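You operate a simulated robot arm through the tools that you are given. There is no shell and no other tool.

Carry out the task below with a simulated robot arm. There is one attempt and no reset: what you move stays moved.

Task
Wipe the class 1 meter clean, then scan it and box it.
Fine: it is in the black grid tray and goes in the open carton; use the blue pad and put it back in its dish. Set down upright: what you pick out. What is to be rubbed or washed off counts as gone when no trace of it is left.

It is judged by the outcome, as a careful person would: the job done as asked, and still so three seconds after it is handed in. It fails if anything else is knocked over, pushed out of place, dropped, spilled or broken.

Robot
A 7-joint arm with a two-finger parallel gripper, fixed in place. Base frame: the origin is on the floor under the middle of its stand, x ahead of it, y to its left, z up. Lengths are in mm, angles in rad, forces in N, time in s.
With the tool pointing down near the work surface it reaches from about 420 to 920 mm from the base axis. Its first joint turns from -2.496 to 2.496 rad. Payload 3 kg.
The tool frame sits at the grasp point between the pads (the TCP): z along the fingers, y along the line on which they close. The tips reach 30 mm beyond it. Largest opening 94 mm; finger width 28, thickness 10; the body of the gripper, 50 by 96 mm, starts 55 mm behind the TCP.
Orientation is that of the tool frame in the base frame, as a unit quaternion [x, y, z, w]. With the fingers straight down and closing along the base's y, the tool's x points along the base's -x, its y along +y and its z along -z.

Tools
- The arm moves only by the tool apply_moves. Its argument "series" is a list of rows, each an object of numbers (a shift or turn left out is 0, a gripper value left out holds the last): "rx", "ry", "rz": the turn, a rotation vector about the tool's x, y, z in units of 90 degrees (1.0 is 90 degrees); "tx", "ty", "tz": the shift along the tool's x, y, z in units of 200 mm (1.0 is 200 mm); "gripper": the finger opening in cm, from 0 to 9.4. In form: [{"rx": .., "ry": .., "rz": .., "tx": .., "ty": .., "tz": .., "gripper": ..}, ...]. A call has 1 to 20 rows; each row is the pose to reach, as a shift and turn from the pose commanded when the call began, along the tool's axes at that moment. A call with a number of a shift or a turn outside -1 to 1 is refused whole. Each row takes 0.2 s and may step no farther than 50 mm and 0.15 rad from the row before; otherwise, or with a gripper value out of range, the whole call is refused. Where a pose cannot be reached the arm comes as near as it can. A force on the tool above 40 N (or 10 N above the force at the start of the call, whichever is more), or a blocked arm, ends the call early, and 0.2 s more pass. The fingers move at their own pace (about 72 mm/s each) and stop on an object; they squeeze with about 41 N. The grip force told is the motor's: it shows also when the fingers shut on nothing. Time passes only in rows, and 0.2 s behind the last, so rows that repeat a pose let the fingers close. The reply holds the time, the measured pose of the TCP, the force on the tool along the base axes, the opening and the grip force, in the units named above and with some noise, with the torque about the TCP (base axes, N m) and any sound that the robot's microphone picked up.
- Cameras (640 x 400 px; columns grow to the right, rows downward): "scene" is fixed at [400.5, 650.2, 1467.2]; the picture's right is [-0.96, 0.29, 0.00], its down [0.27, 0.88, -0.38] and it looks along [-0.11, -0.36, -0.92] (base axes); focal length 214 px, centre (320, 200). "wrist" rides on the gripper at [76, 14, -103] in the tool frame; the picture's right is [-0.18, 0.98, 0.00], its down [-0.75, -0.14, -0.64] and it looks along [-0.63, -0.12, 0.77] (tool axes); focal length 243 px, centre (320, 200). There is no depth. A picture from a camera that has moved, and an enlarged one, comes with that camera's place and axes in the base frame and with its lens.
- grab_frame(camera): a new picture of that camera. No time passes.
- inspect(camera, box): a new picture of the part [left, top, right, bottom] of that camera's present view, enlarged. No time passes.
- sign_off(): hands the job in; it is judged then, once.

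Nothing tells you positions but the pictures and the camera data. Unless the task says otherwise, let go and move clear before handing in.

The tools are called after ">>>" as name(argument=value, ...) on one line, values as JSON. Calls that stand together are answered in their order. apply_moves: Moves the arm, as the interface text tells. Its arguments: {"type":"object","properties":{"series":{"type":"array","items":{"type":"object","properties":{"rx":{"type":"number"},"ry":{"type":"number"},"rz":{"type":"number"},"tx":{"type":"number"},"ty":{"type":"number"},"tz":{"type":"number"},"gripper":{"type":"number"}}}}},"required":["series"]} The other tools are called the same way: grab_frame (camera) takes a picture; inspect (camera, box) takes an enlarged picture of a part of a camera's view; sign_off () hands the job in.

At the start:

```text
time_s: 0.0
tcp_pos: [271.9, 520.9, 1204.8]
orientation: [-0.001, 1.0, 0.0, 0.0]
ft_force: [1.5, -0.9, 0.8]
ft_torque: [-0.04, 0.0, -0.02]
opening: 94.1
finger_force: 0.0
```

scene: 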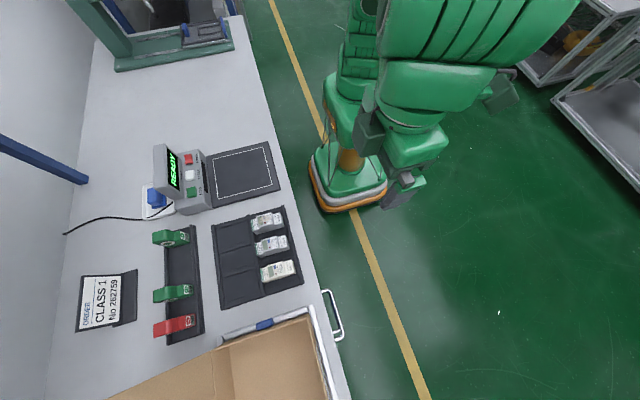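
wrist: 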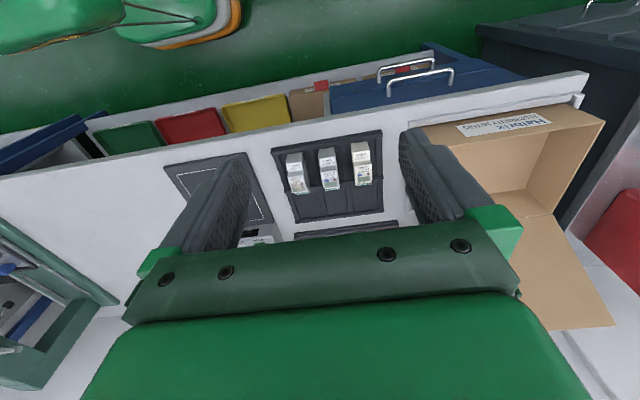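

I see a bench with a scanner unit (READY), a scan plate with dashed outline, a black tray with three meters, a rack of coloured clips and an open carton. I'll look closer at each part before moving.

>>> inspect(camera="scene", box=[200, 190, 320, 310])

>>> inspect(camera="scene", box=[130, 130, 290, 230])

>>> inspect(camera="scene", box=[60, 220, 220, 350])

>>> inspect(camera="scene", box=[100, 290, 360, 400])

>>> inspect(camera="scene", box=[60, 0, 260, 120])

>>> inspect(camera="wrist", box=[260, 120, 400, 240])

```text
3.33 times, centred on (260, 250) of scene
camera zoom: at [400.5, 650.2, 1467.2], right [-0.96, 0.29, 0.0], down [0.27, 0.88, -0.38], along [-0.11, -0.36, -0.92], focal length 715 px, centre (520, 33)
```

zoom: 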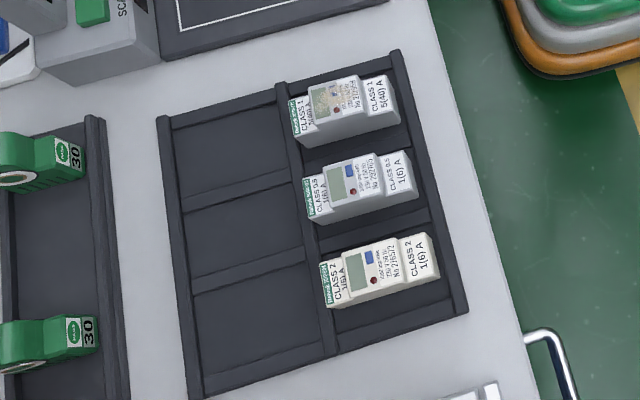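

```text
4.00 times, centred on (210, 180) of scene
camera zoom: at [400.5, 650.2, 1467.2], right [-0.96, 0.29, 0.0], down [0.27, 0.88, -0.38], along [-0.11, -0.36, -0.92], focal length 858 px, centre (760, 280)
```

zoom: 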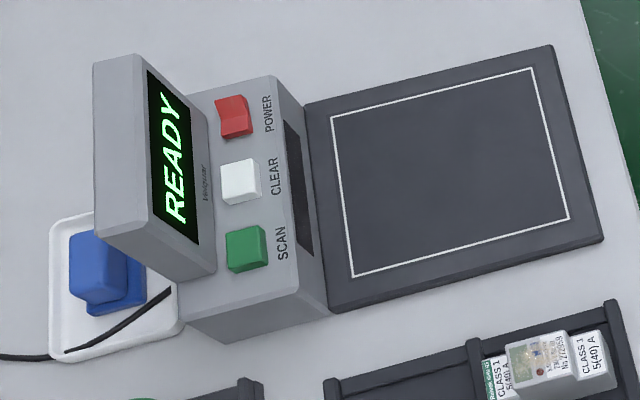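

```text
3.08 times, centred on (140, 285) of scene
camera zoom: at [400.5, 650.2, 1467.2], right [-0.96, 0.29, 0.0], down [0.27, 0.88, -0.38], along [-0.11, -0.36, -0.92], focal length 660 px, centre (874, -62)
```

zoom: 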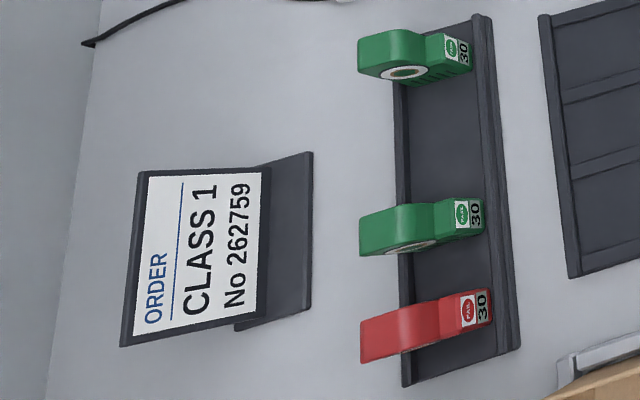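

```text
2.46 times, centred on (230, 345) of scene
camera zoom: at [400.5, 650.2, 1467.2], right [-0.96, 0.29, 0.0], down [0.27, 0.88, -0.38], along [-0.11, -0.36, -0.92], focal length 528 px, centre (542, -157)
```

zoom: 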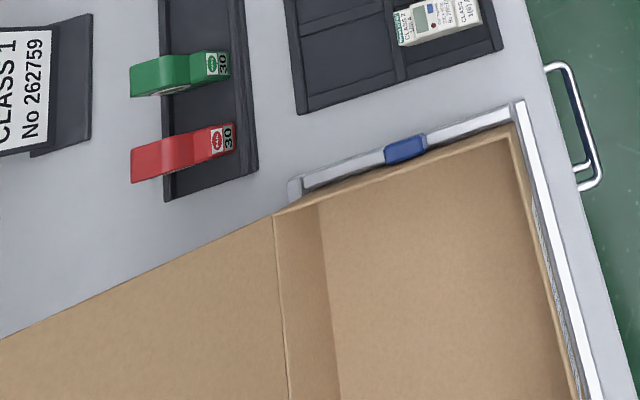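

```text
3.20 times, centred on (160, 60) of scene
camera zoom: at [400.5, 650.2, 1467.2], right [-0.96, 0.29, 0.0], down [0.27, 0.88, -0.38], along [-0.11, -0.36, -0.92], focal length 686 px, centre (832, 648)
```

zoom: 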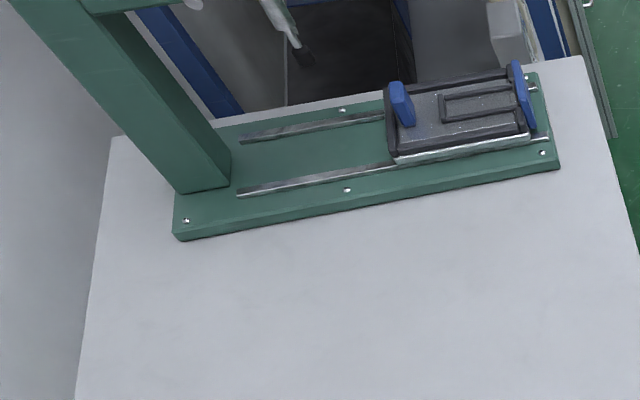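

```text
3.33 times, centred on (330, 180) of wrist
camera zoom: at [196.6, 534.3, 1307.4], right [0.18, 0.98, 0.0], down [0.75, -0.14, 0.64], along [0.63, -0.12, -0.77], focal length 809 px, centre (287, 267)
```

zoom: 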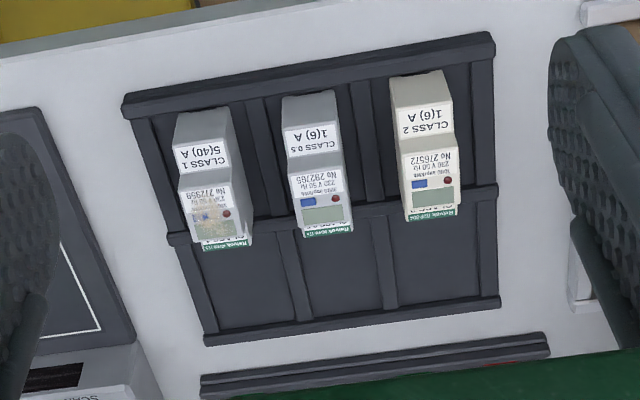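

The bench lies in +x; the class 1 meter (smudged face) is the tray's nearest-to-scanner one, at roughly (469, 426, 850), and the blue pad sits in a white dish behind the scanner. I'll move in for a closer wrist view of the tray.

>>> apply_moves(series=[{"tx": -0.066, "ty": -0.071, "tz": 0.2}, {"tx": -0.132, "ty": -0.142, "tz": 0.4}, {"tx": -0.198, "ty": -0.213, "tz": 0.6}, {"tx": -0.264, "ty": -0.284, "tz": 0.8}, {"tx": -0.33, "ty": -0.355, "tz": 1.0}])

>>> grab_frame(camera="wrist")

>>> inspect(camera="wrist", box=[240, 120, 400, 240])

```text
time_s: 1.2
tcp_pos: [338.0, 449.5, 1005.1]
orientation: [-0.001, 1.0, 0.0, 0.001]
ft_force: [-0.3, -0.1, -0.1]
ft_torque: [0.0, 0.0, 0.02]
opening: 93.8
finger_force: 0.0
```

```text
taken
camera wrist: at [263.0, 463.4, 1109.0], right [0.18, 0.98, 0.0], down [0.75, -0.14, 0.64], along [0.63, -0.12, -0.77], focal length 243 px, centre (320, 200)
```

wrist: 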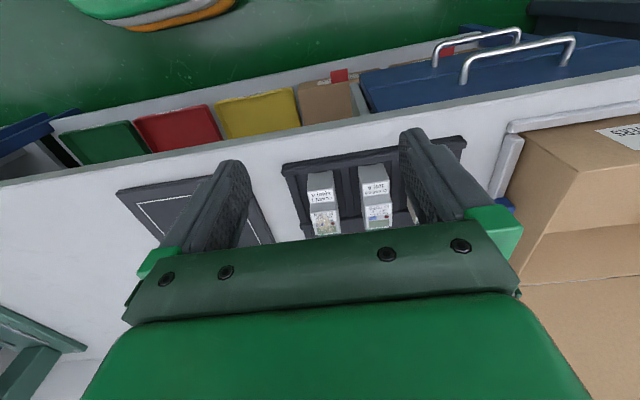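

```text
3.33 times, centred on (320, 180) of wrist
camera zoom: at [263.0, 463.4, 1109.0], right [0.18, 0.98, 0.0], down [0.75, -0.14, 0.64], along [0.63, -0.12, -0.77], focal length 809 px, centre (320, 267)
```

zoom: 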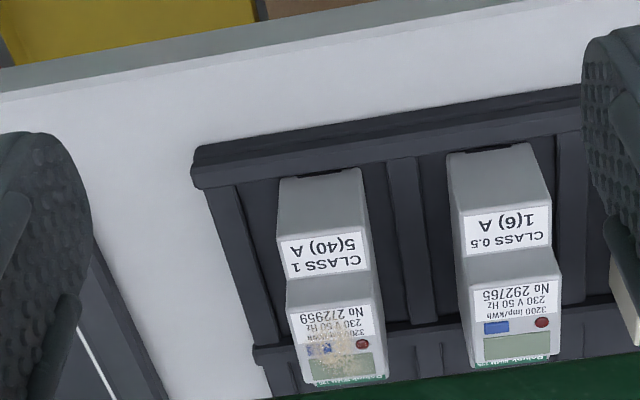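

The class 1 meter has a brownish smudge on its display face. I want to read its number and the order card more closely before going on.

>>> inspect(camera="wrist", box=[300, 165, 350, 225])

>>> inspect(camera="scene", box=[75, 265, 145, 335])

>>> inspect(camera="scene", box=[245, 205, 305, 255])

>>> inspect(camera="scene", box=[135, 140, 215, 220])

```text
6.67 times, centred on (325, 195) of wrist
camera zoom: at [263.0, 463.4, 1109.0], right [0.18, 0.98, 0.0], down [0.75, -0.14, 0.64], along [0.63, -0.12, -0.77], focal length 1618 px, centre (287, 233)
```

zoom: 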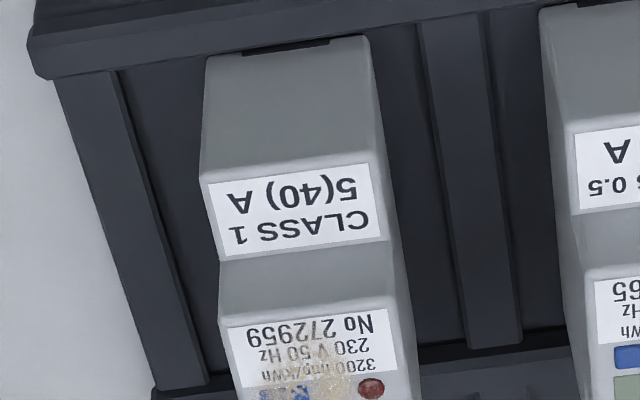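

```text
5.71 times, centred on (110, 300) of scene
camera zoom: at [400.5, 650.2, 1467.2], right [-0.96, 0.29, 0.0], down [0.27, 0.88, -0.38], along [-0.11, -0.36, -0.92], focal length 1226 px, centre (1520, -371)
```

zoom: 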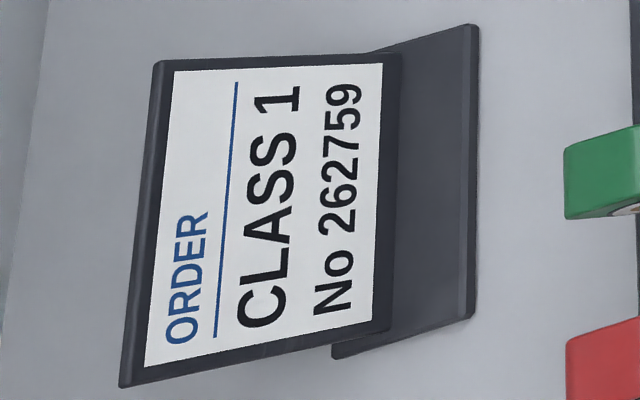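

```text
8.00 times, centred on (275, 230) of scene
camera zoom: at [400.5, 650.2, 1467.2], right [-0.96, 0.29, 0.0], down [0.27, 0.88, -0.38], along [-0.11, -0.36, -0.92], focal length 1716 px, centre (680, -40)
```

zoom: 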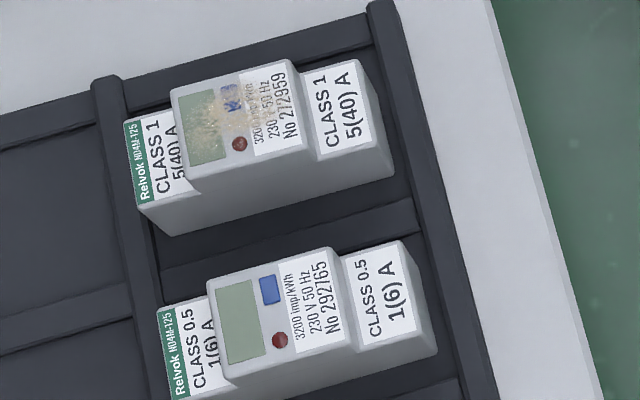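

```text
5.00 times, centred on (175, 180) of scene
camera zoom: at [400.5, 650.2, 1467.2], right [-0.96, 0.29, 0.0], down [0.27, 0.88, -0.38], along [-0.11, -0.36, -0.92], focal length 1072 px, centre (1045, 300)
```

zoom: 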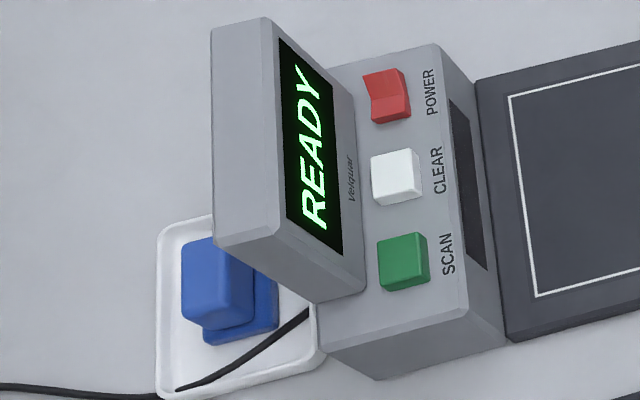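

The label in the tray reads "CLASS 1 … No 272959" (the order card reads No 262759 – I'll keep that in mind; it is still the only class 1 meter in the tray). Next I move to look at the scanner, pad and dish from closer.

>>> apply_moves(series=[{"tx": -0.2025, "ty": -0.1, "tz": -0.0625}, {"tx": -0.405, "ty": -0.2, "tz": -0.125}, {"tx": -0.6075, "ty": -0.3, "tz": -0.1875}, {"tx": -0.81, "ty": -0.4, "tz": -0.25}])

>>> apply_moves(series=[{"tx": -0.175, "ty": -0.1}, {"tx": -0.35, "ty": -0.2}, {"tx": -0.525, "ty": -0.3}, {"tx": -0.7, "ty": -0.4}])

>>> grab_frame(camera="wrist")

>>> inspect(camera="wrist", box=[240, 100, 400, 240])

```text
time_s: 2.2
tcp_pos: [503.1, 370.7, 1054.1]
orientation: [-0.001, 1.0, 0.0, 0.0]
ft_force: [0.6, 0.4, 0.0]
ft_torque: [0.0, 0.04, 0.03]
opening: 93.9
finger_force: 0.1
```

```text
time_s: 3.2
tcp_pos: [641.6, 289.9, 1055.1]
orientation: [-0.001, 1.0, 0.0, 0.0]
ft_force: [-0.2, 0.7, 0.0]
ft_torque: [0.03, -0.01, 0.04]
opening: 94.1
finger_force: 0.1
```

```text
taken
camera wrist: at [565.5, 303.6, 1158.7], right [0.18, 0.98, 0.0], down [0.75, -0.14, 0.64], along [0.63, -0.12, -0.77], focal length 243 px, centre (320, 200)
```

wrist: 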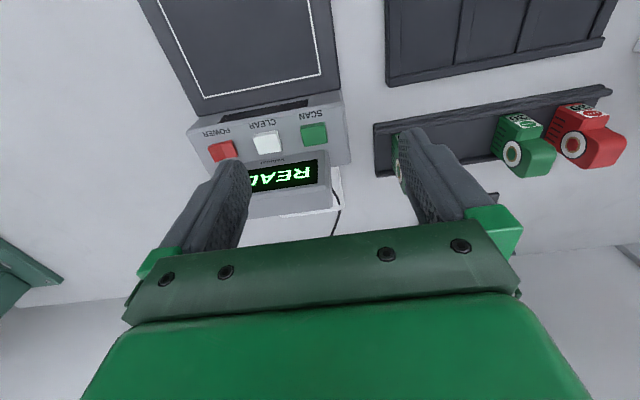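

```text
2.86 times, centred on (320, 170) of wrist
camera zoom: at [565.5, 303.6, 1158.7], right [0.18, 0.98, 0.0], down [0.75, -0.14, 0.64], along [0.63, -0.12, -0.77], focal length 693 px, centre (320, 286)
```

zoom: 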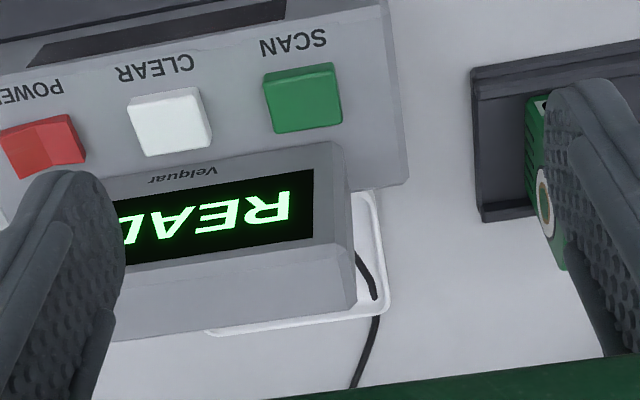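

The display post hides the dish from here; the SCAN button is near (701, 270, 858) and the dish centre near (837, 230, ~800). I'll go farther forward, staying high, to look down on the pad.

>>> apply_moves(series=[{"tx": -0.185, "ty": -0.05}, {"tx": -0.37, "ty": -0.1}, {"tx": -0.555, "ty": -0.15}, {"tx": -0.74, "ty": -0.2}])

>>> grab_frame(camera="wrist")

>>> inspect(camera="wrist", box=[240, 40, 400, 180])

>>> grab_frame(camera="scene")

```text
time_s: 4.2
tcp_pos: [790.3, 251.9, 1053.1]
orientation: [0.0, 1.0, 0.0, 0.0]
ft_force: [0.2, -0.8, 0.2]
ft_torque: [0.01, -0.02, -0.04]
opening: 93.9
finger_force: 0.0
```

```text
taken
camera wrist: at [714.8, 265.0, 1157.1], right [0.18, 0.98, 0.0], down [0.75, -0.14, 0.64], along [0.63, -0.12, -0.77], focal length 243 px, centre (320, 200)
```

wrist: 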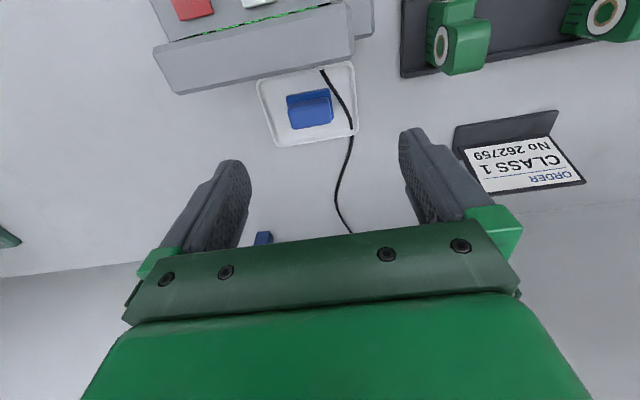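

```text
2.86 times, centred on (320, 110) of wrist
camera zoom: at [714.8, 265.0, 1157.1], right [0.18, 0.98, 0.0], down [0.75, -0.14, 0.64], along [0.63, -0.12, -0.77], focal length 693 px, centre (320, 457)
```

zoom: 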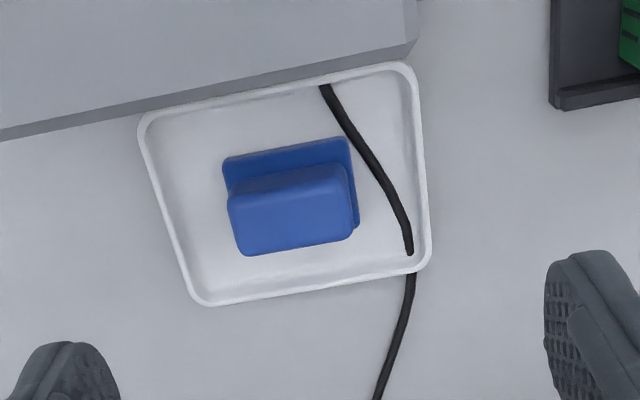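

```text
taken
```

scene: 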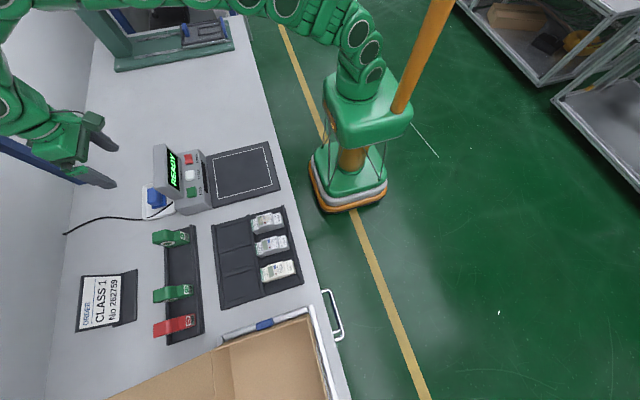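

The pad is a blue block with a handle on a base plate, handle about 28 × 55 mm, centred near (833, 230), top ≈ 837; the scanner display's back top edge stands at about x=752, z=950. I'll turn the tool 90° so the camera side is away from the display and the fingers close along x, across the narrow handle.

>>> apply_moves(series=[{"rz": 0.09}, {"rz": 0.18}, {"rz": 0.27}, {"rz": 0.36}, {"rz": 0.45}, {"rz": 0.54}, {"rz": 0.63}, {"rz": 0.72}, {"rz": 0.81}, {"rz": 0.9}, {"rz": 0.98}, {"rz": 1.0}])

>>> grab_frame(camera="wrist")

>>> grab_frame(camera="scene")

```text
time_s: 6.8
tcp_pos: [789.6, 250.3, 1054.1]
orientation: [0.707, 0.708, 0.0, 0.001]
ft_force: [-0.6, -0.5, -0.1]
ft_torque: [-0.01, -0.02, -0.01]
opening: 93.8
finger_force: 0.1
```

```text
taken
camera wrist: at [803.2, 326.0, 1157.3], right [0.98, -0.18, 0.0], down [-0.14, -0.75, 0.64], along [-0.12, -0.63, -0.77], focal length 243 px, centre (320, 200)
```

wrist: 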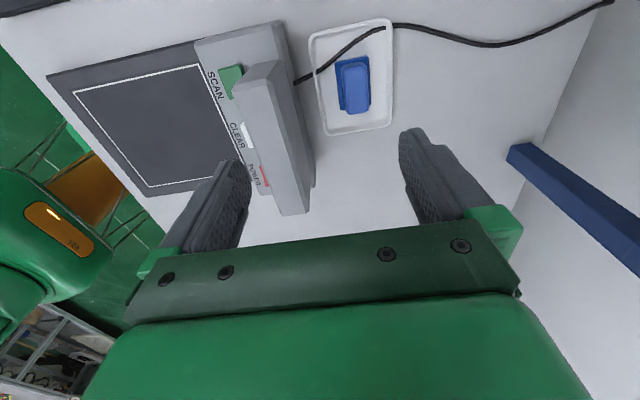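

```text
taken
```

scene: 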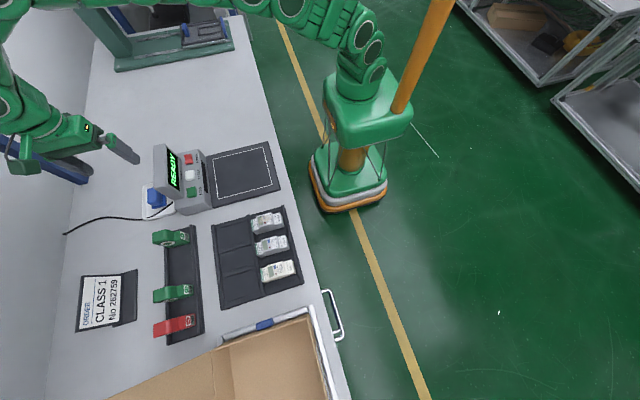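

Rotation worked; the camera now sits on the +y side looking toward -y, with the dish and pad in view. I'll enlarge the pad to refine its position.

>>> inspect(camera="wrist", box=[280, 10, 420, 150])

```text
2.86 times, centred on (350, 80) of wrist
camera zoom: at [803.2, 326.0, 1157.3], right [0.98, -0.18, 0.0], down [-0.14, -0.75, 0.64], along [-0.12, -0.63, -0.77], focal length 693 px, centre (234, 543)
```

zoom: 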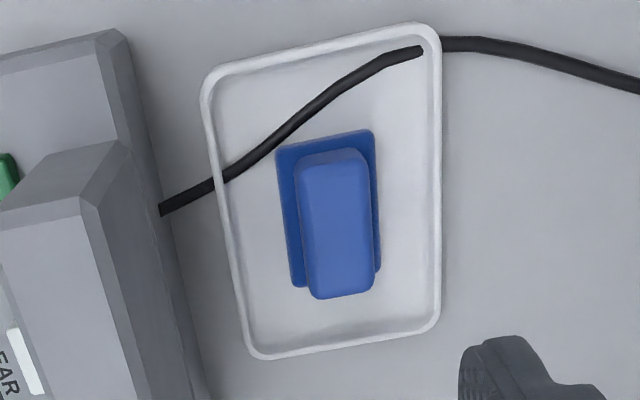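

The pad handle spans x≈817–845, y≈202–257, top ≈837, base plate top ≈806. I'll centre over it with a partial opening and descend to just above, then check.

>>> apply_moves(series=[{"ty": 0.1, "tx": -0.05, "gripper": 6.0}, {"ty": 0.21, "tx": -0.1, "gripper": 6.0}, {"ty": 0.21, "tx": -0.1, "tz": 0.2}, {"ty": 0.21, "tx": -0.1, "tz": 0.4}, {"ty": 0.21, "tx": -0.1, "tz": 0.6}, {"ty": 0.21, "tx": -0.1, "tz": 0.77}])

>>> grab_frame(camera="wrist")

>>> inspect(camera="scene", box=[100, 120, 220, 240])

```text
time_s: 8.2
tcp_pos: [831.1, 227.9, 898.7]
orientation: [0.707, 0.707, 0.0, 0.0]
ft_force: [-0.2, -0.1, -0.3]
ft_torque: [-0.01, -0.01, -0.04]
opening: 59.5
finger_force: 0.0
```

```text
taken
camera wrist: at [845.5, 304.3, 1002.6], right [0.98, -0.18, 0.0], down [-0.14, -0.75, 0.64], along [-0.12, -0.63, -0.77], focal length 243 px, centre (320, 200)
```

wrist: 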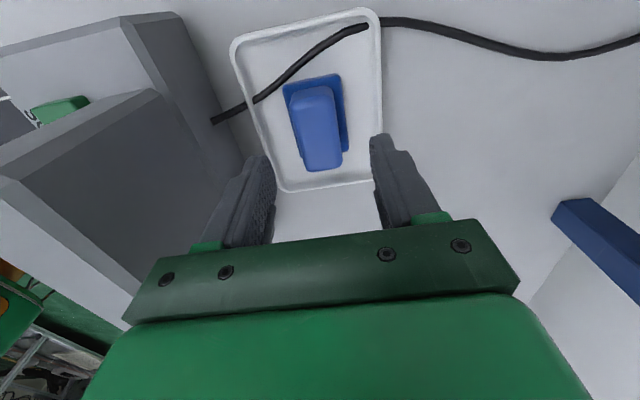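

```text
3.33 times, centred on (160, 180) of scene
camera zoom: at [400.5, 650.2, 1467.2], right [-0.96, 0.29, 0.0], down [0.27, 0.88, -0.38], along [-0.11, -0.36, -0.92], focal length 715 px, centre (853, 267)
```

zoom: 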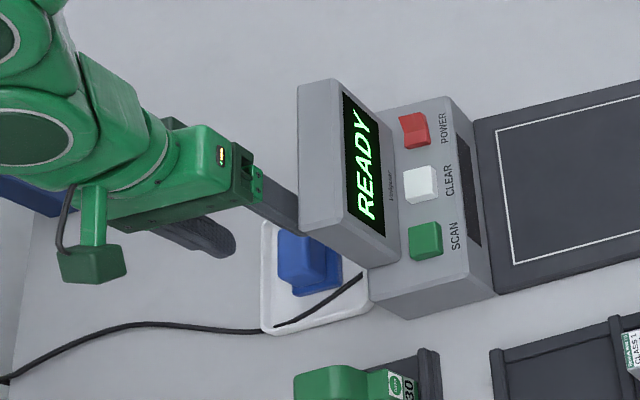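

The fingers straddle the handle line well. I'll lower to about z=841 (tips just above the base plate) and close.

>>> apply_moves(series=[{"tx": 0.01, "tz": 0.15}, {"tx": 0.01, "tz": 0.29}, {"tx": 0.01, "tz": 0.29}])

>>> grab_frame(camera="wrist")

>>> inspect(camera="scene", box=[100, 120, 220, 240])

```text
time_s: 9.0
tcp_pos: [830.8, 231.9, 843.1]
orientation: [0.707, 0.708, 0.0, 0.0]
ft_force: [0.5, -0.4, 0.3]
ft_torque: [-0.02, 0.0, 0.0]
opening: 60.1
finger_force: 0.1
```

```text
taken
camera wrist: at [845.5, 307.6, 945.8], right [0.98, -0.18, 0.0], down [-0.14, -0.75, 0.64], along [-0.12, -0.63, -0.77], focal length 243 px, centre (320, 200)
```

wrist: 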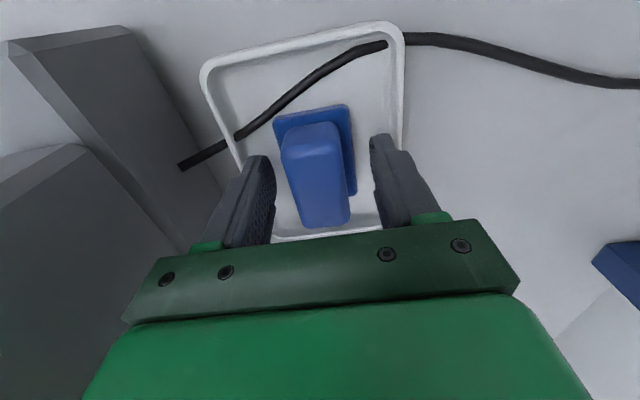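

```text
3.33 times, centred on (160, 180) of scene
camera zoom: at [400.5, 650.2, 1467.2], right [-0.96, 0.29, 0.0], down [0.27, 0.88, -0.38], along [-0.11, -0.36, -0.92], focal length 715 px, centre (853, 267)
```

zoom: 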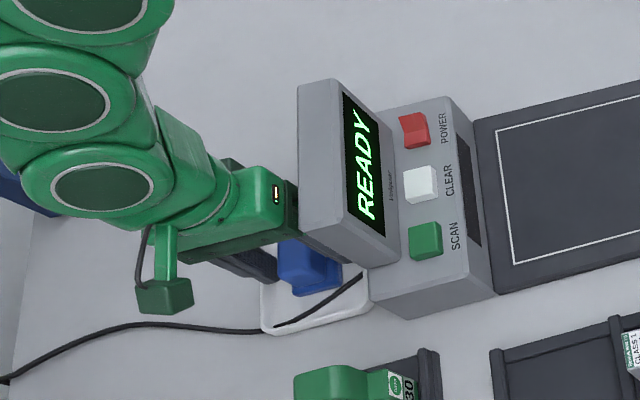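

Aligned. Closing on the handle now.

>>> apply_moves(series=[{"gripper": 1.0}, {"gripper": 1.0}, {"gripper": 1.0}, {"gripper": 1.0}])

>>> grab_frame(camera="wrist")

```text
time_s: 10.0
tcp_pos: [832.0, 231.4, 841.9]
orientation: [0.707, 0.708, 0.001, 0.0]
ft_force: [-0.6, -0.5, -0.7]
ft_torque: [0.0, -0.02, 0.0]
opening: 42.8
finger_force: 41.1
```

```text
taken
camera wrist: at [845.5, 307.6, 946.1], right [0.98, -0.18, 0.0], down [-0.14, -0.75, 0.64], along [-0.12, -0.63, -0.77], focal length 243 px, centre (320, 200)
```

wrist: 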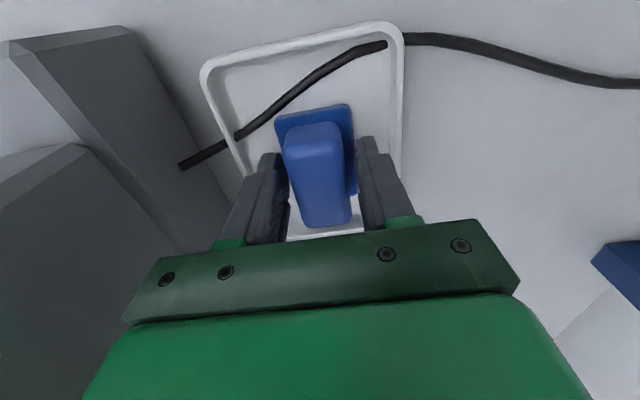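

The opening stopped at 42.8 mm, so the tips caught the base plate rather than the handle. I'll reopen, raise about 9 mm and close on the handle itself.

>>> apply_moves(series=[{"gripper": 6.0}, {"gripper": 6.0}, {"tz": -0.045, "gripper": 6.0}, {"tz": -0.045, "gripper": 6.0}, {"tz": -0.045, "gripper": 1.0}, {"tz": -0.045, "gripper": 1.0}, {"tz": -0.045, "gripper": 1.0}, {"tz": -0.045, "gripper": 1.0}])

>>> grab_frame(camera="wrist")

```text
time_s: 11.8
tcp_pos: [831.3, 232.1, 851.6]
orientation: [0.707, 0.707, 0.001, 0.0]
ft_force: [0.3, -0.2, 13.6]
ft_torque: [-0.02, 0.05, -0.01]
opening: 28.8
finger_force: 40.8
```

```text
taken
camera wrist: at [845.5, 308.3, 954.8], right [0.98, -0.18, 0.0], down [-0.14, -0.75, 0.64], along [-0.12, -0.63, -0.77], focal length 243 px, centre (320, 200)
```

wrist: 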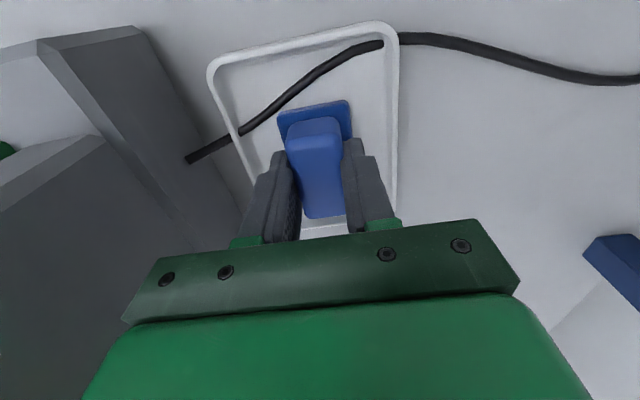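

Now holding the handle (28.8 mm). I'll lift straight up, clear of the display.

>>> apply_moves(series=[{"tz": -0.1, "gripper": 1.0}, {"tz": -0.3}, {"tz": -0.5}, {"tz": -0.7}, {"tz": -0.9}])

>>> grab_frame(camera="wrist")

>>> inspect(camera="scene", box=[40, 100, 240, 240])

```text
time_s: 13.0
tcp_pos: [824.4, 230.8, 1020.5]
orientation: [0.706, 0.708, -0.012, -0.006]
ft_force: [-0.1, -0.5, -0.8]
ft_torque: [0.01, -0.01, 0.0]
opening: 28.8
finger_force: 41.0
```

```text
taken
camera wrist: at [841.7, 307.0, 1123.6], right [0.98, -0.18, -0.02], down [-0.12, -0.75, 0.65], along [-0.14, -0.64, -0.76], focal length 243 px, centre (320, 200)
```

wrist: 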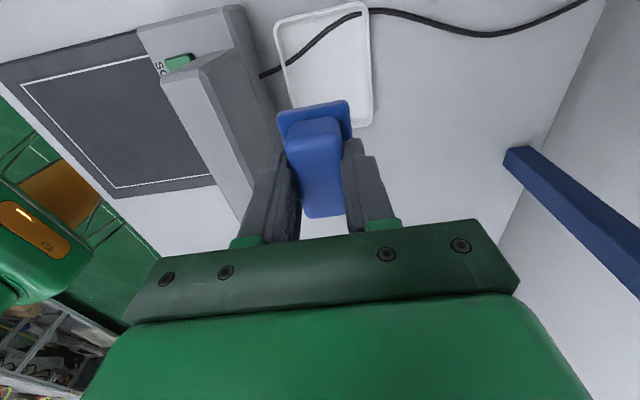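

```text
2.86 times, centred on (140, 170) of scene
camera zoom: at [400.5, 650.2, 1467.2], right [-0.96, 0.29, 0.0], down [0.27, 0.88, -0.38], along [-0.11, -0.36, -0.92], focal length 613 px, centre (834, 286)
```

zoom: 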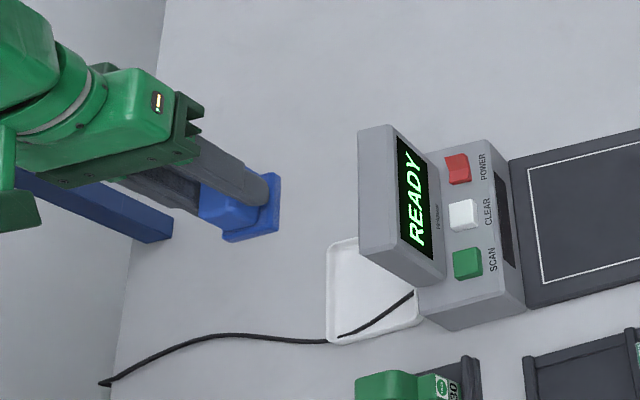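

The pad is held level with the handle. I'll carry it around the +y side of the display toward the tray, keeping high, and use the wrist camera to look straight down on the meter.

>>> apply_moves(series=[{"tx": 0.2, "ty": -0.1}, {"tx": 0.4, "ty": -0.2}, {"tx": 0.6, "ty": -0.3}, {"tx": 0.6, "ty": -0.5}, {"tx": 0.6, "ty": -0.7}, {"tx": 0.6, "ty": -0.9}])

>>> apply_moves(series=[{"tx": 0.04, "ty": -0.2}, {"tx": 0.08, "ty": -0.4}, {"tx": 0.12, "ty": -0.6}, {"tx": 0.16, "ty": -0.8, "tz": 0.05}, {"tx": 0.2, "ty": -0.95, "tz": 0.15}])

>>> grab_frame(camera="wrist")

```text
time_s: 14.4
tcp_pos: [651.7, 352.2, 1031.8]
orientation: [0.706, 0.708, 0.001, -0.001]
ft_force: [-0.5, 0.5, -1.1]
ft_torque: [0.03, -0.01, -0.01]
opening: 29.0
finger_force: 40.4
```

```text
time_s: 15.6
tcp_pos: [460.1, 390.3, 1000.0]
orientation: [0.706, 0.708, 0.001, -0.001]
ft_force: [-0.6, -0.2, -0.9]
ft_torque: [0.02, -0.02, -0.01]
opening: 28.7
finger_force: 41.0
```

```text
taken
camera wrist: at [474.7, 466.2, 1103.6], right [0.98, -0.18, 0.0], down [-0.14, -0.75, 0.64], along [-0.12, -0.63, -0.77], focal length 243 px, centre (320, 200)
```

wrist: 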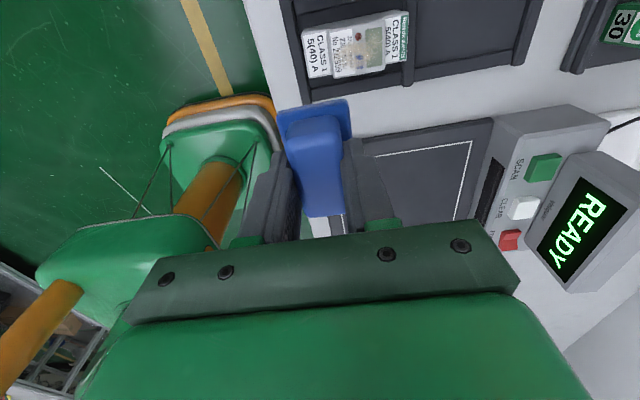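

I have a near top-down view of the class 1 meter at the picture's top. I'll enlarge it to measure it and see the smudge.

>>> inspect(camera="wrist", box=[280, 0, 420, 90])

>>> inspect(camera="wrist", box=[240, 80, 420, 240])

```text
4.44 times, centred on (350, 45) of wrist
camera zoom: at [474.7, 466.2, 1103.6], right [0.98, -0.18, 0.0], down [-0.14, -0.75, 0.64], along [-0.12, -0.63, -0.77], focal length 1078 px, centre (187, 889)
```

zoom: 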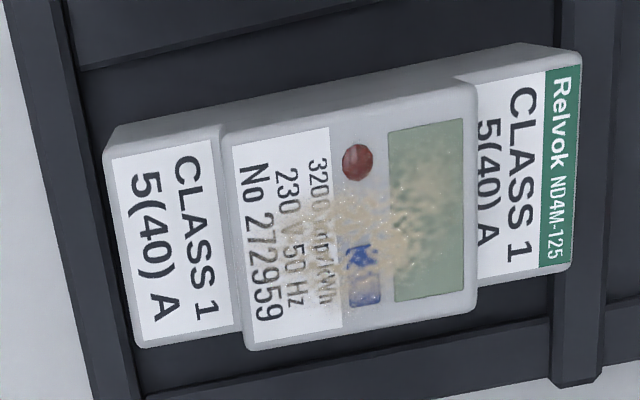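

```text
2.50 times, centred on (330, 160) of wrist
camera zoom: at [474.7, 466.2, 1103.6], right [0.98, -0.18, 0.0], down [-0.14, -0.75, 0.64], along [-0.12, -0.63, -0.77], focal length 606 px, centre (295, 300)
```

zoom: 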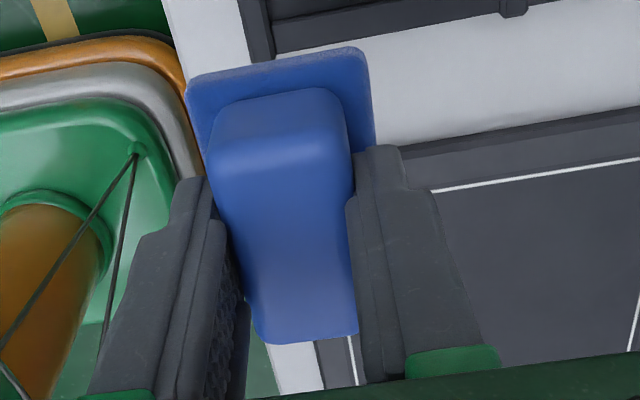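

The meter is No 272959; its raised face measures about x 476–522, y 409–445 at z≈865, smudge in the middle. I'll move the pad over the face (biased slightly to -y to stay clear of the neighbour) and approach.

>>> apply_moves(series=[{"ty": 0.1, "tx": 0.08, "tz": 0.05}, {"ty": 0.195, "tx": 0.155, "tz": 0.12}, {"ty": 0.195, "tx": 0.155, "tz": 0.22}, {"ty": 0.195, "tx": 0.155, "tz": 0.3}])

>>> grab_frame(camera="wrist")

>>> inspect(camera="scene", box=[210, 170, 330, 290])

```text
time_s: 16.6
tcp_pos: [498.1, 422.4, 941.6]
orientation: [0.706, 0.708, -0.001, -0.001]
ft_force: [0.2, 0.9, 0.0]
ft_torque: [0.0, 0.04, 0.0]
opening: 28.9
finger_force: 41.3
```

```text
taken
camera wrist: at [512.7, 498.4, 1044.1], right [0.98, -0.18, 0.0], down [-0.14, -0.75, 0.64], along [-0.12, -0.63, -0.77], focal length 243 px, centre (320, 200)
```

wrist: 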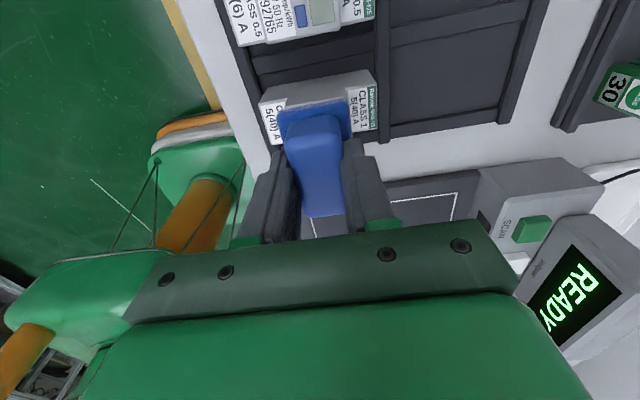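

```text
3.33 times, centred on (270, 230) of scene
camera zoom: at [400.5, 650.2, 1467.2], right [-0.96, 0.29, 0.0], down [0.27, 0.88, -0.38], along [-0.11, -0.36, -0.92], focal length 715 px, centre (487, 100)
```

zoom: 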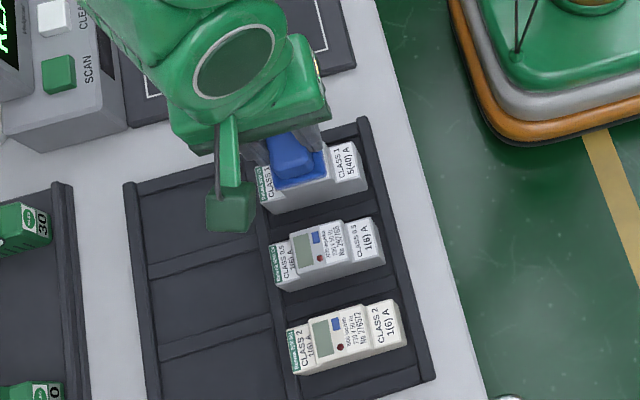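

The pad is positioned over the raised face. I'll lower in small steps, watching the vertical force for first contact.

>>> apply_moves(series=[{"tz": 0.02}, {"tz": 0.04}, {"tz": 0.05}])

>>> apply_moves(series=[{"tz": 0.01}, {"tz": 0.02}])

>>> inspect(camera="scene", box=[240, 190, 310, 260])

```text
time_s: 17.4
tcp_pos: [498.7, 422.6, 930.7]
orientation: [0.707, 0.708, -0.001, -0.001]
ft_force: [-0.4, -0.6, -1.1]
ft_torque: [-0.01, -0.01, -0.03]
opening: 29.0
finger_force: 40.7
```

```text
time_s: 18.0
tcp_pos: [499.4, 422.1, 927.4]
orientation: [0.706, 0.708, 0.0, -0.001]
ft_force: [-0.2, 0.5, 0.5]
ft_torque: [-0.01, -0.01, -0.03]
opening: 28.7
finger_force: 41.4
```

```text
5.71 times, centred on (275, 225) of scene
camera zoom: at [400.5, 650.2, 1467.2], right [-0.96, 0.29, 0.0], down [0.27, 0.88, -0.38], along [-0.11, -0.36, -0.92], focal length 1226 px, centre (577, 57)
```

zoom: 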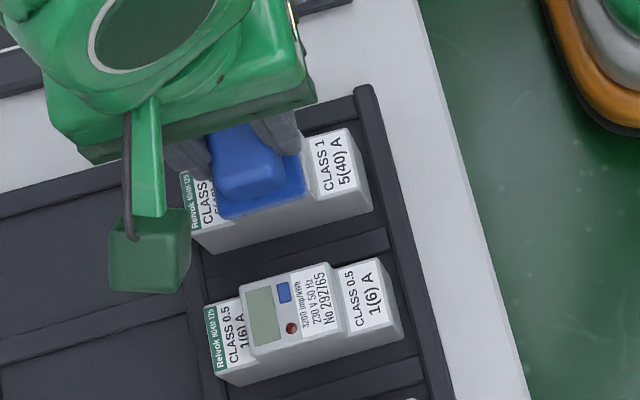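

>>> apply_moves(series=[{"tz": 0.01}])

>>> apply_moves(series=[{"tz": 0.01}])

```text
time_s: 18.4
tcp_pos: [498.8, 422.0, 926.0]
orientation: [0.707, 0.708, 0.0, 0.0]
ft_force: [0.7, 0.6, 0.2]
ft_torque: [0.0, 0.01, -0.01]
opening: 28.9
finger_force: 40.5
```

```text
time_s: 18.8
tcp_pos: [498.4, 423.0, 922.9]
orientation: [0.707, 0.708, 0.0, 0.0]
ft_force: [0.5, 0.6, -0.5]
ft_torque: [0.0, 0.0, 0.04]
opening: 28.7
finger_force: 41.0
```

No contact yet at z≈923; continuing down 2 mm at a time.

>>> apply_moves(series=[{"tz": 0.01}])

>>> apply_moves(series=[{"tz": 0.0075}])

>>> inspect(camera="scene", box=[240, 190, 310, 260])

```text
time_s: 19.2
tcp_pos: [498.9, 421.7, 921.3]
orientation: [0.706, 0.708, 0.0, 0.0]
ft_force: [-0.7, -0.7, 3.7]
ft_torque: [-0.05, 0.03, 0.0]
opening: 28.9
finger_force: 40.6
```

```text
time_s: 19.6
tcp_pos: [500.5, 422.5, 920.3]
orientation: [0.706, 0.708, 0.001, 0.0]
ft_force: [-2.0, -3.6, 24.9]
ft_torque: [-0.17, 0.16, -0.02]
opening: 28.9
finger_force: 41.1
```

```text
5.71 times, centred on (275, 225) of scene
camera zoom: at [400.5, 650.2, 1467.2], right [-0.96, 0.29, 0.0], down [0.27, 0.88, -0.38], along [-0.11, -0.36, -0.92], focal length 1226 px, centre (577, 57)
```

zoom: 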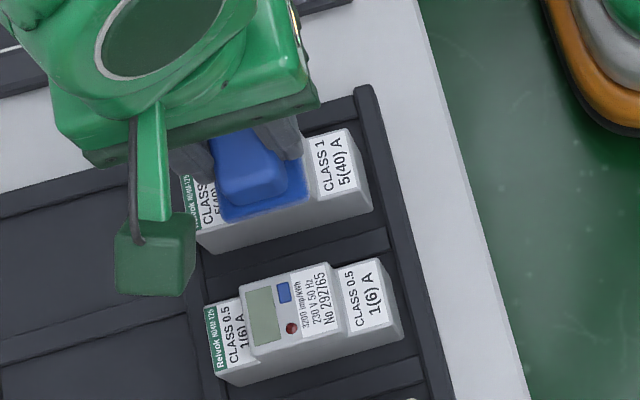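

Contact found at about z=921, now a bit firm (25 N). I'll ease off about 1 mm and rub back and forth along the meter's long axis.

>>> apply_moves(series=[{"tz": -0.005}, {"tz": -0.005, "ty": 0.03}, {"tz": -0.005, "ty": 0.06}, {"tz": -0.005, "ty": 0.03}, {"tz": -0.005, "ty": 0.0}, {"tz": -0.005, "ty": -0.03}, {"tz": -0.005, "ty": -0.06}, {"tz": -0.005, "ty": -0.03}, {"tz": -0.005, "ty": 0.0}])

>>> inspect(camera="scene", box=[240, 190, 310, 260])

```text
time_s: 21.6
tcp_pos: [498.7, 422.8, 919.4]
orientation: [0.706, 0.708, 0.0, 0.001]
ft_force: [-6.8, 0.8, 20.1]
ft_torque: [0.15, 0.3, 0.05]
opening: 28.8
finger_force: 40.3
```

```text
5.71 times, centred on (275, 225) of scene
camera zoom: at [400.5, 650.2, 1467.2], right [-0.96, 0.29, 0.0], down [0.27, 0.88, -0.38], along [-0.11, -0.36, -0.92], focal length 1226 px, centre (577, 57)
```

zoom: 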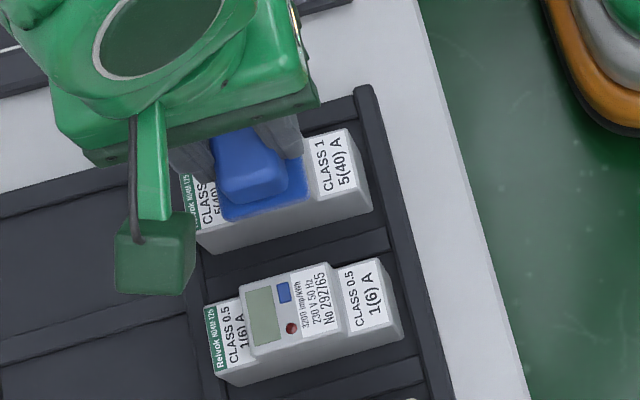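

The meter stays put and contact holds (~20 N). I'll do another set of strokes with slight sideways variation, then lift to check.

>>> apply_moves(series=[{"tz": -0.002, "ty": 0.035, "tx": 0.01}, {"tz": -0.002, "ty": 0.07, "tx": 0.01}, {"tz": -0.002, "ty": 0.035, "tx": 0.01}, {"tz": -0.002, "ty": 0.0, "tx": 0.01}, {"tz": -0.002, "ty": -0.035, "tx": 0.01}, {"tz": -0.002, "ty": -0.07, "tx": 0.01}, {"tz": -0.002, "ty": -0.035, "tx": -0.015}, {"tz": -0.002, "ty": 0.0, "tx": -0.015}, {"tz": -0.002, "ty": 0.035, "tx": -0.015}, {"tz": -0.002, "ty": 0.07, "tx": -0.015}, {"tz": -0.002, "ty": 0.035, "tx": -0.015}, {"tz": -0.002, "ty": 0.0, "tx": 0.0}, {"tz": -0.002, "ty": -0.035, "tx": 0.0}, {"tz": -0.002, "ty": -0.07, "tx": 0.0}, {"tz": -0.002, "ty": -0.035, "tx": 0.0}, {"tz": -0.002, "ty": 0.0, "tx": 0.0}])

>>> apply_moves(series=[{"tz": -0.02}, {"tz": -0.1}, {"tz": -0.25, "tx": -0.05}, {"tz": -0.4, "tx": -0.15}])

>>> grab_frame(camera="wrist")

>>> inspect(camera="wrist", box=[260, 0, 400, 90])

```text
time_s: 25.0
tcp_pos: [499.2, 422.6, 920.7]
orientation: [0.707, 0.708, 0.0, 0.0]
ft_force: [-2.1, 0.2, 5.6]
ft_torque: [0.01, 0.05, 0.0]
opening: 29.0
finger_force: 41.4
```

```text
time_s: 26.0
tcp_pos: [498.9, 390.5, 1000.6]
orientation: [0.706, 0.708, 0.0, 0.001]
ft_force: [0.0, 0.3, -0.7]
ft_torque: [-0.01, 0.01, 0.0]
opening: 28.8
finger_force: 41.2
```

```text
taken
camera wrist: at [513.9, 466.2, 1103.4], right [0.98, -0.18, 0.0], down [-0.14, -0.75, 0.64], along [-0.12, -0.63, -0.77], focal length 243 px, centre (320, 200)
```

wrist: 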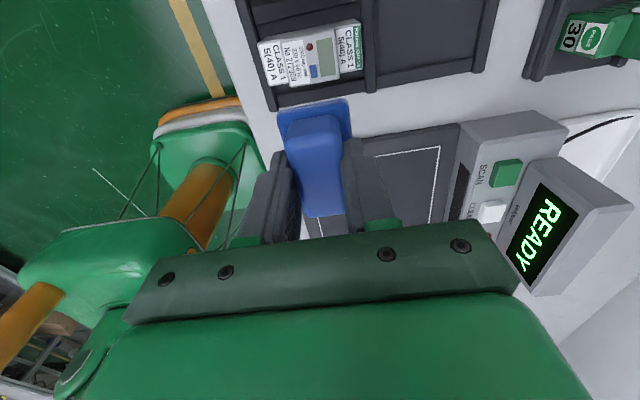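

```text
4.44 times, centred on (330, 45) of wrist
camera zoom: at [513.9, 466.2, 1103.4], right [0.98, -0.18, 0.0], down [-0.14, -0.75, 0.64], along [-0.12, -0.63, -0.77], focal length 1078 px, centre (276, 889)
```

zoom: 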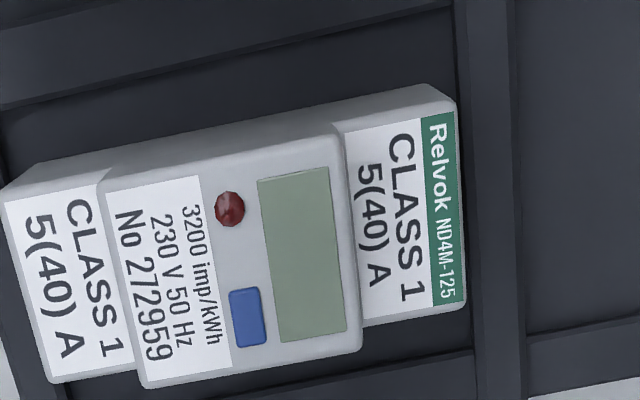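

The face looks clean now. I'll check at higher magnification for any leftover trace, on the top and sides.

>>> inspect(camera="wrist", box=[285, 25, 345, 85])

>>> inspect(camera="scene", box=[245, 205, 295, 240])

```text
6.67 times, centred on (315, 55) of wrist
camera zoom: at [513.9, 466.2, 1103.4], right [0.98, -0.18, 0.0], down [-0.14, -0.75, 0.64], along [-0.12, -0.63, -0.77], focal length 1618 px, centre (353, 1167)
```

zoom: 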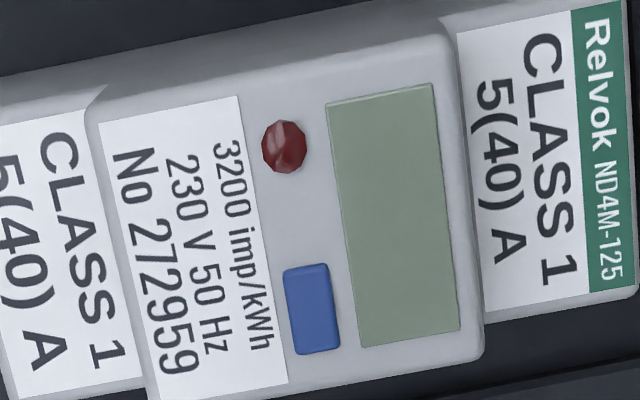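

```text
11.43 times, centred on (270, 222) of scene
camera zoom: at [400.5, 650.2, 1467.2], right [-0.96, 0.29, 0.0], down [0.27, 0.88, -0.38], along [-0.11, -0.36, -0.92], focal length 2451 px, centre (891, -57)
```

zoom: 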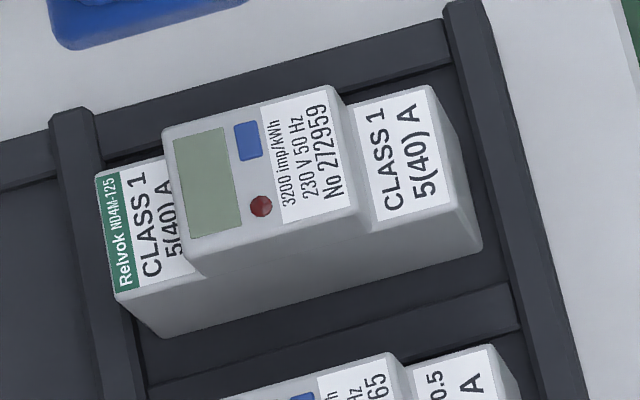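

No trace is left. Now I'll carry the pad back around the display to its dish.

>>> apply_moves(series=[{"ty": 0.235, "tx": 0.0125}, {"ty": 0.47, "tx": 0.025}, {"ty": 0.705, "tx": 0.0375}, {"ty": 0.94, "tx": 0.05}])

>>> apply_moves(series=[{"ty": 0.2, "tx": -0.1, "tz": 0.05}, {"ty": 0.4, "tx": -0.2, "tz": 0.1}, {"ty": 0.6, "tx": -0.3, "tz": 0.2}, {"ty": 0.68, "tx": -0.5, "tz": 0.25}, {"ty": 0.715, "tx": -0.7, "tz": 0.3}, {"ty": 0.715, "tx": -0.84, "tz": 0.35}])

>>> grab_frame(camera="wrist")

>>> inspect(camera="scene", box=[80, 120, 220, 240])

```text
time_s: 27.0
tcp_pos: [688.5, 402.3, 999.6]
orientation: [0.707, 0.708, 0.0, -0.001]
ft_force: [-0.2, -0.8, -0.1]
ft_torque: [-0.02, 0.03, 0.0]
opening: 28.8
finger_force: 40.7
```

```text
time_s: 28.4
tcp_pos: [828.0, 236.7, 930.1]
orientation: [0.707, 0.707, 0.0, 0.0]
ft_force: [-0.5, 0.5, 0.6]
ft_torque: [-0.02, -0.01, -0.03]
opening: 28.7
finger_force: 41.2
```

```text
taken
camera wrist: at [842.9, 311.7, 1033.3], right [0.98, -0.18, 0.0], down [-0.14, -0.75, 0.64], along [-0.12, -0.63, -0.77], focal length 243 px, centre (320, 200)
```

wrist: 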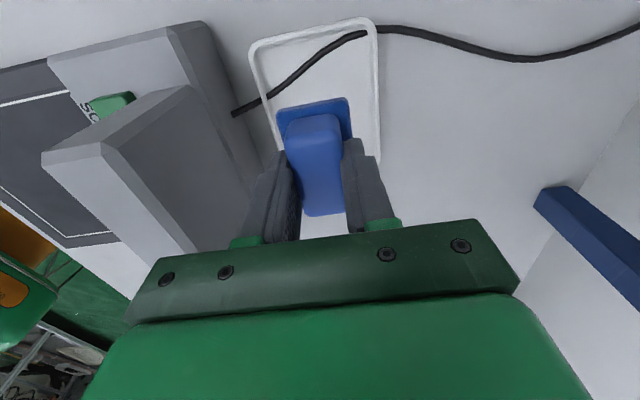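

```text
3.33 times, centred on (150, 180) of scene
camera zoom: at [400.5, 650.2, 1467.2], right [-0.96, 0.29, 0.0], down [0.27, 0.88, -0.38], along [-0.11, -0.36, -0.92], focal length 715 px, centre (887, 267)
```

zoom: 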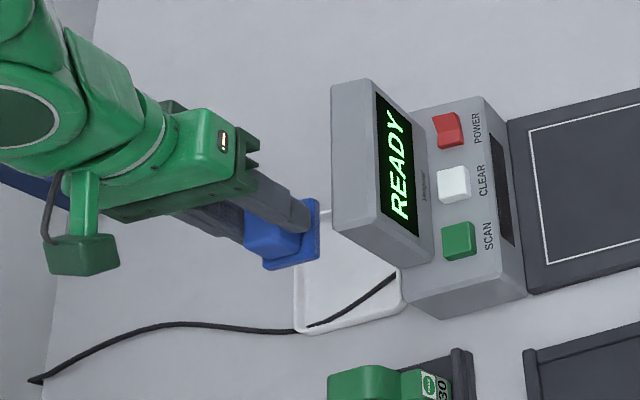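

Over the dish again, 5 mm off in y. I'll correct, lower to a few mm above the dish floor, then ease down to contact.

>>> apply_moves(series=[{"ty": 0.015, "tx": -0.025, "tz": 0.1}, {"ty": 0.015, "tx": -0.025, "tz": 0.22}, {"ty": 0.015, "tx": -0.025, "tz": 0.32}, {"ty": 0.015, "tx": -0.025, "tz": 0.365}])

>>> apply_moves(series=[{"tz": 0.01}])

>>> grab_frame(camera="wrist")

```text
time_s: 29.4
tcp_pos: [832.6, 230.9, 857.3]
orientation: [0.707, 0.708, -0.001, 0.0]
ft_force: [0.2, -0.4, -0.7]
ft_torque: [0.03, 0.02, 0.02]
opening: 28.8
finger_force: 40.8
```

```text
time_s: 29.8
tcp_pos: [833.8, 232.0, 855.4]
orientation: [0.706, 0.708, 0.001, 0.0]
ft_force: [0.0, 0.1, -0.9]
ft_torque: [-0.01, -0.03, 0.03]
opening: 29.1
finger_force: 41.4
```

```text
taken
camera wrist: at [848.5, 307.0, 958.6], right [0.98, -0.18, 0.0], down [-0.14, -0.75, 0.64], along [-0.12, -0.63, -0.77], focal length 243 px, centre (320, 200)
```

wrist: 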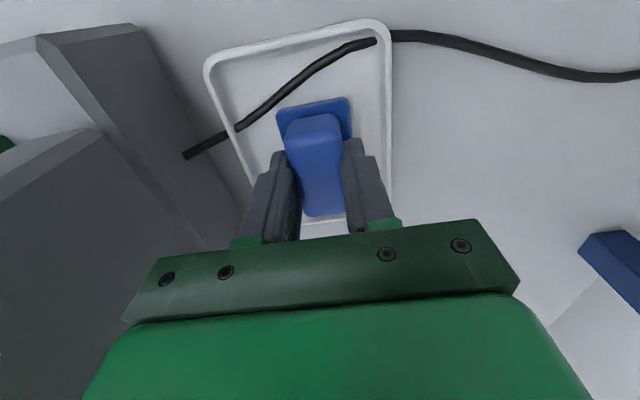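

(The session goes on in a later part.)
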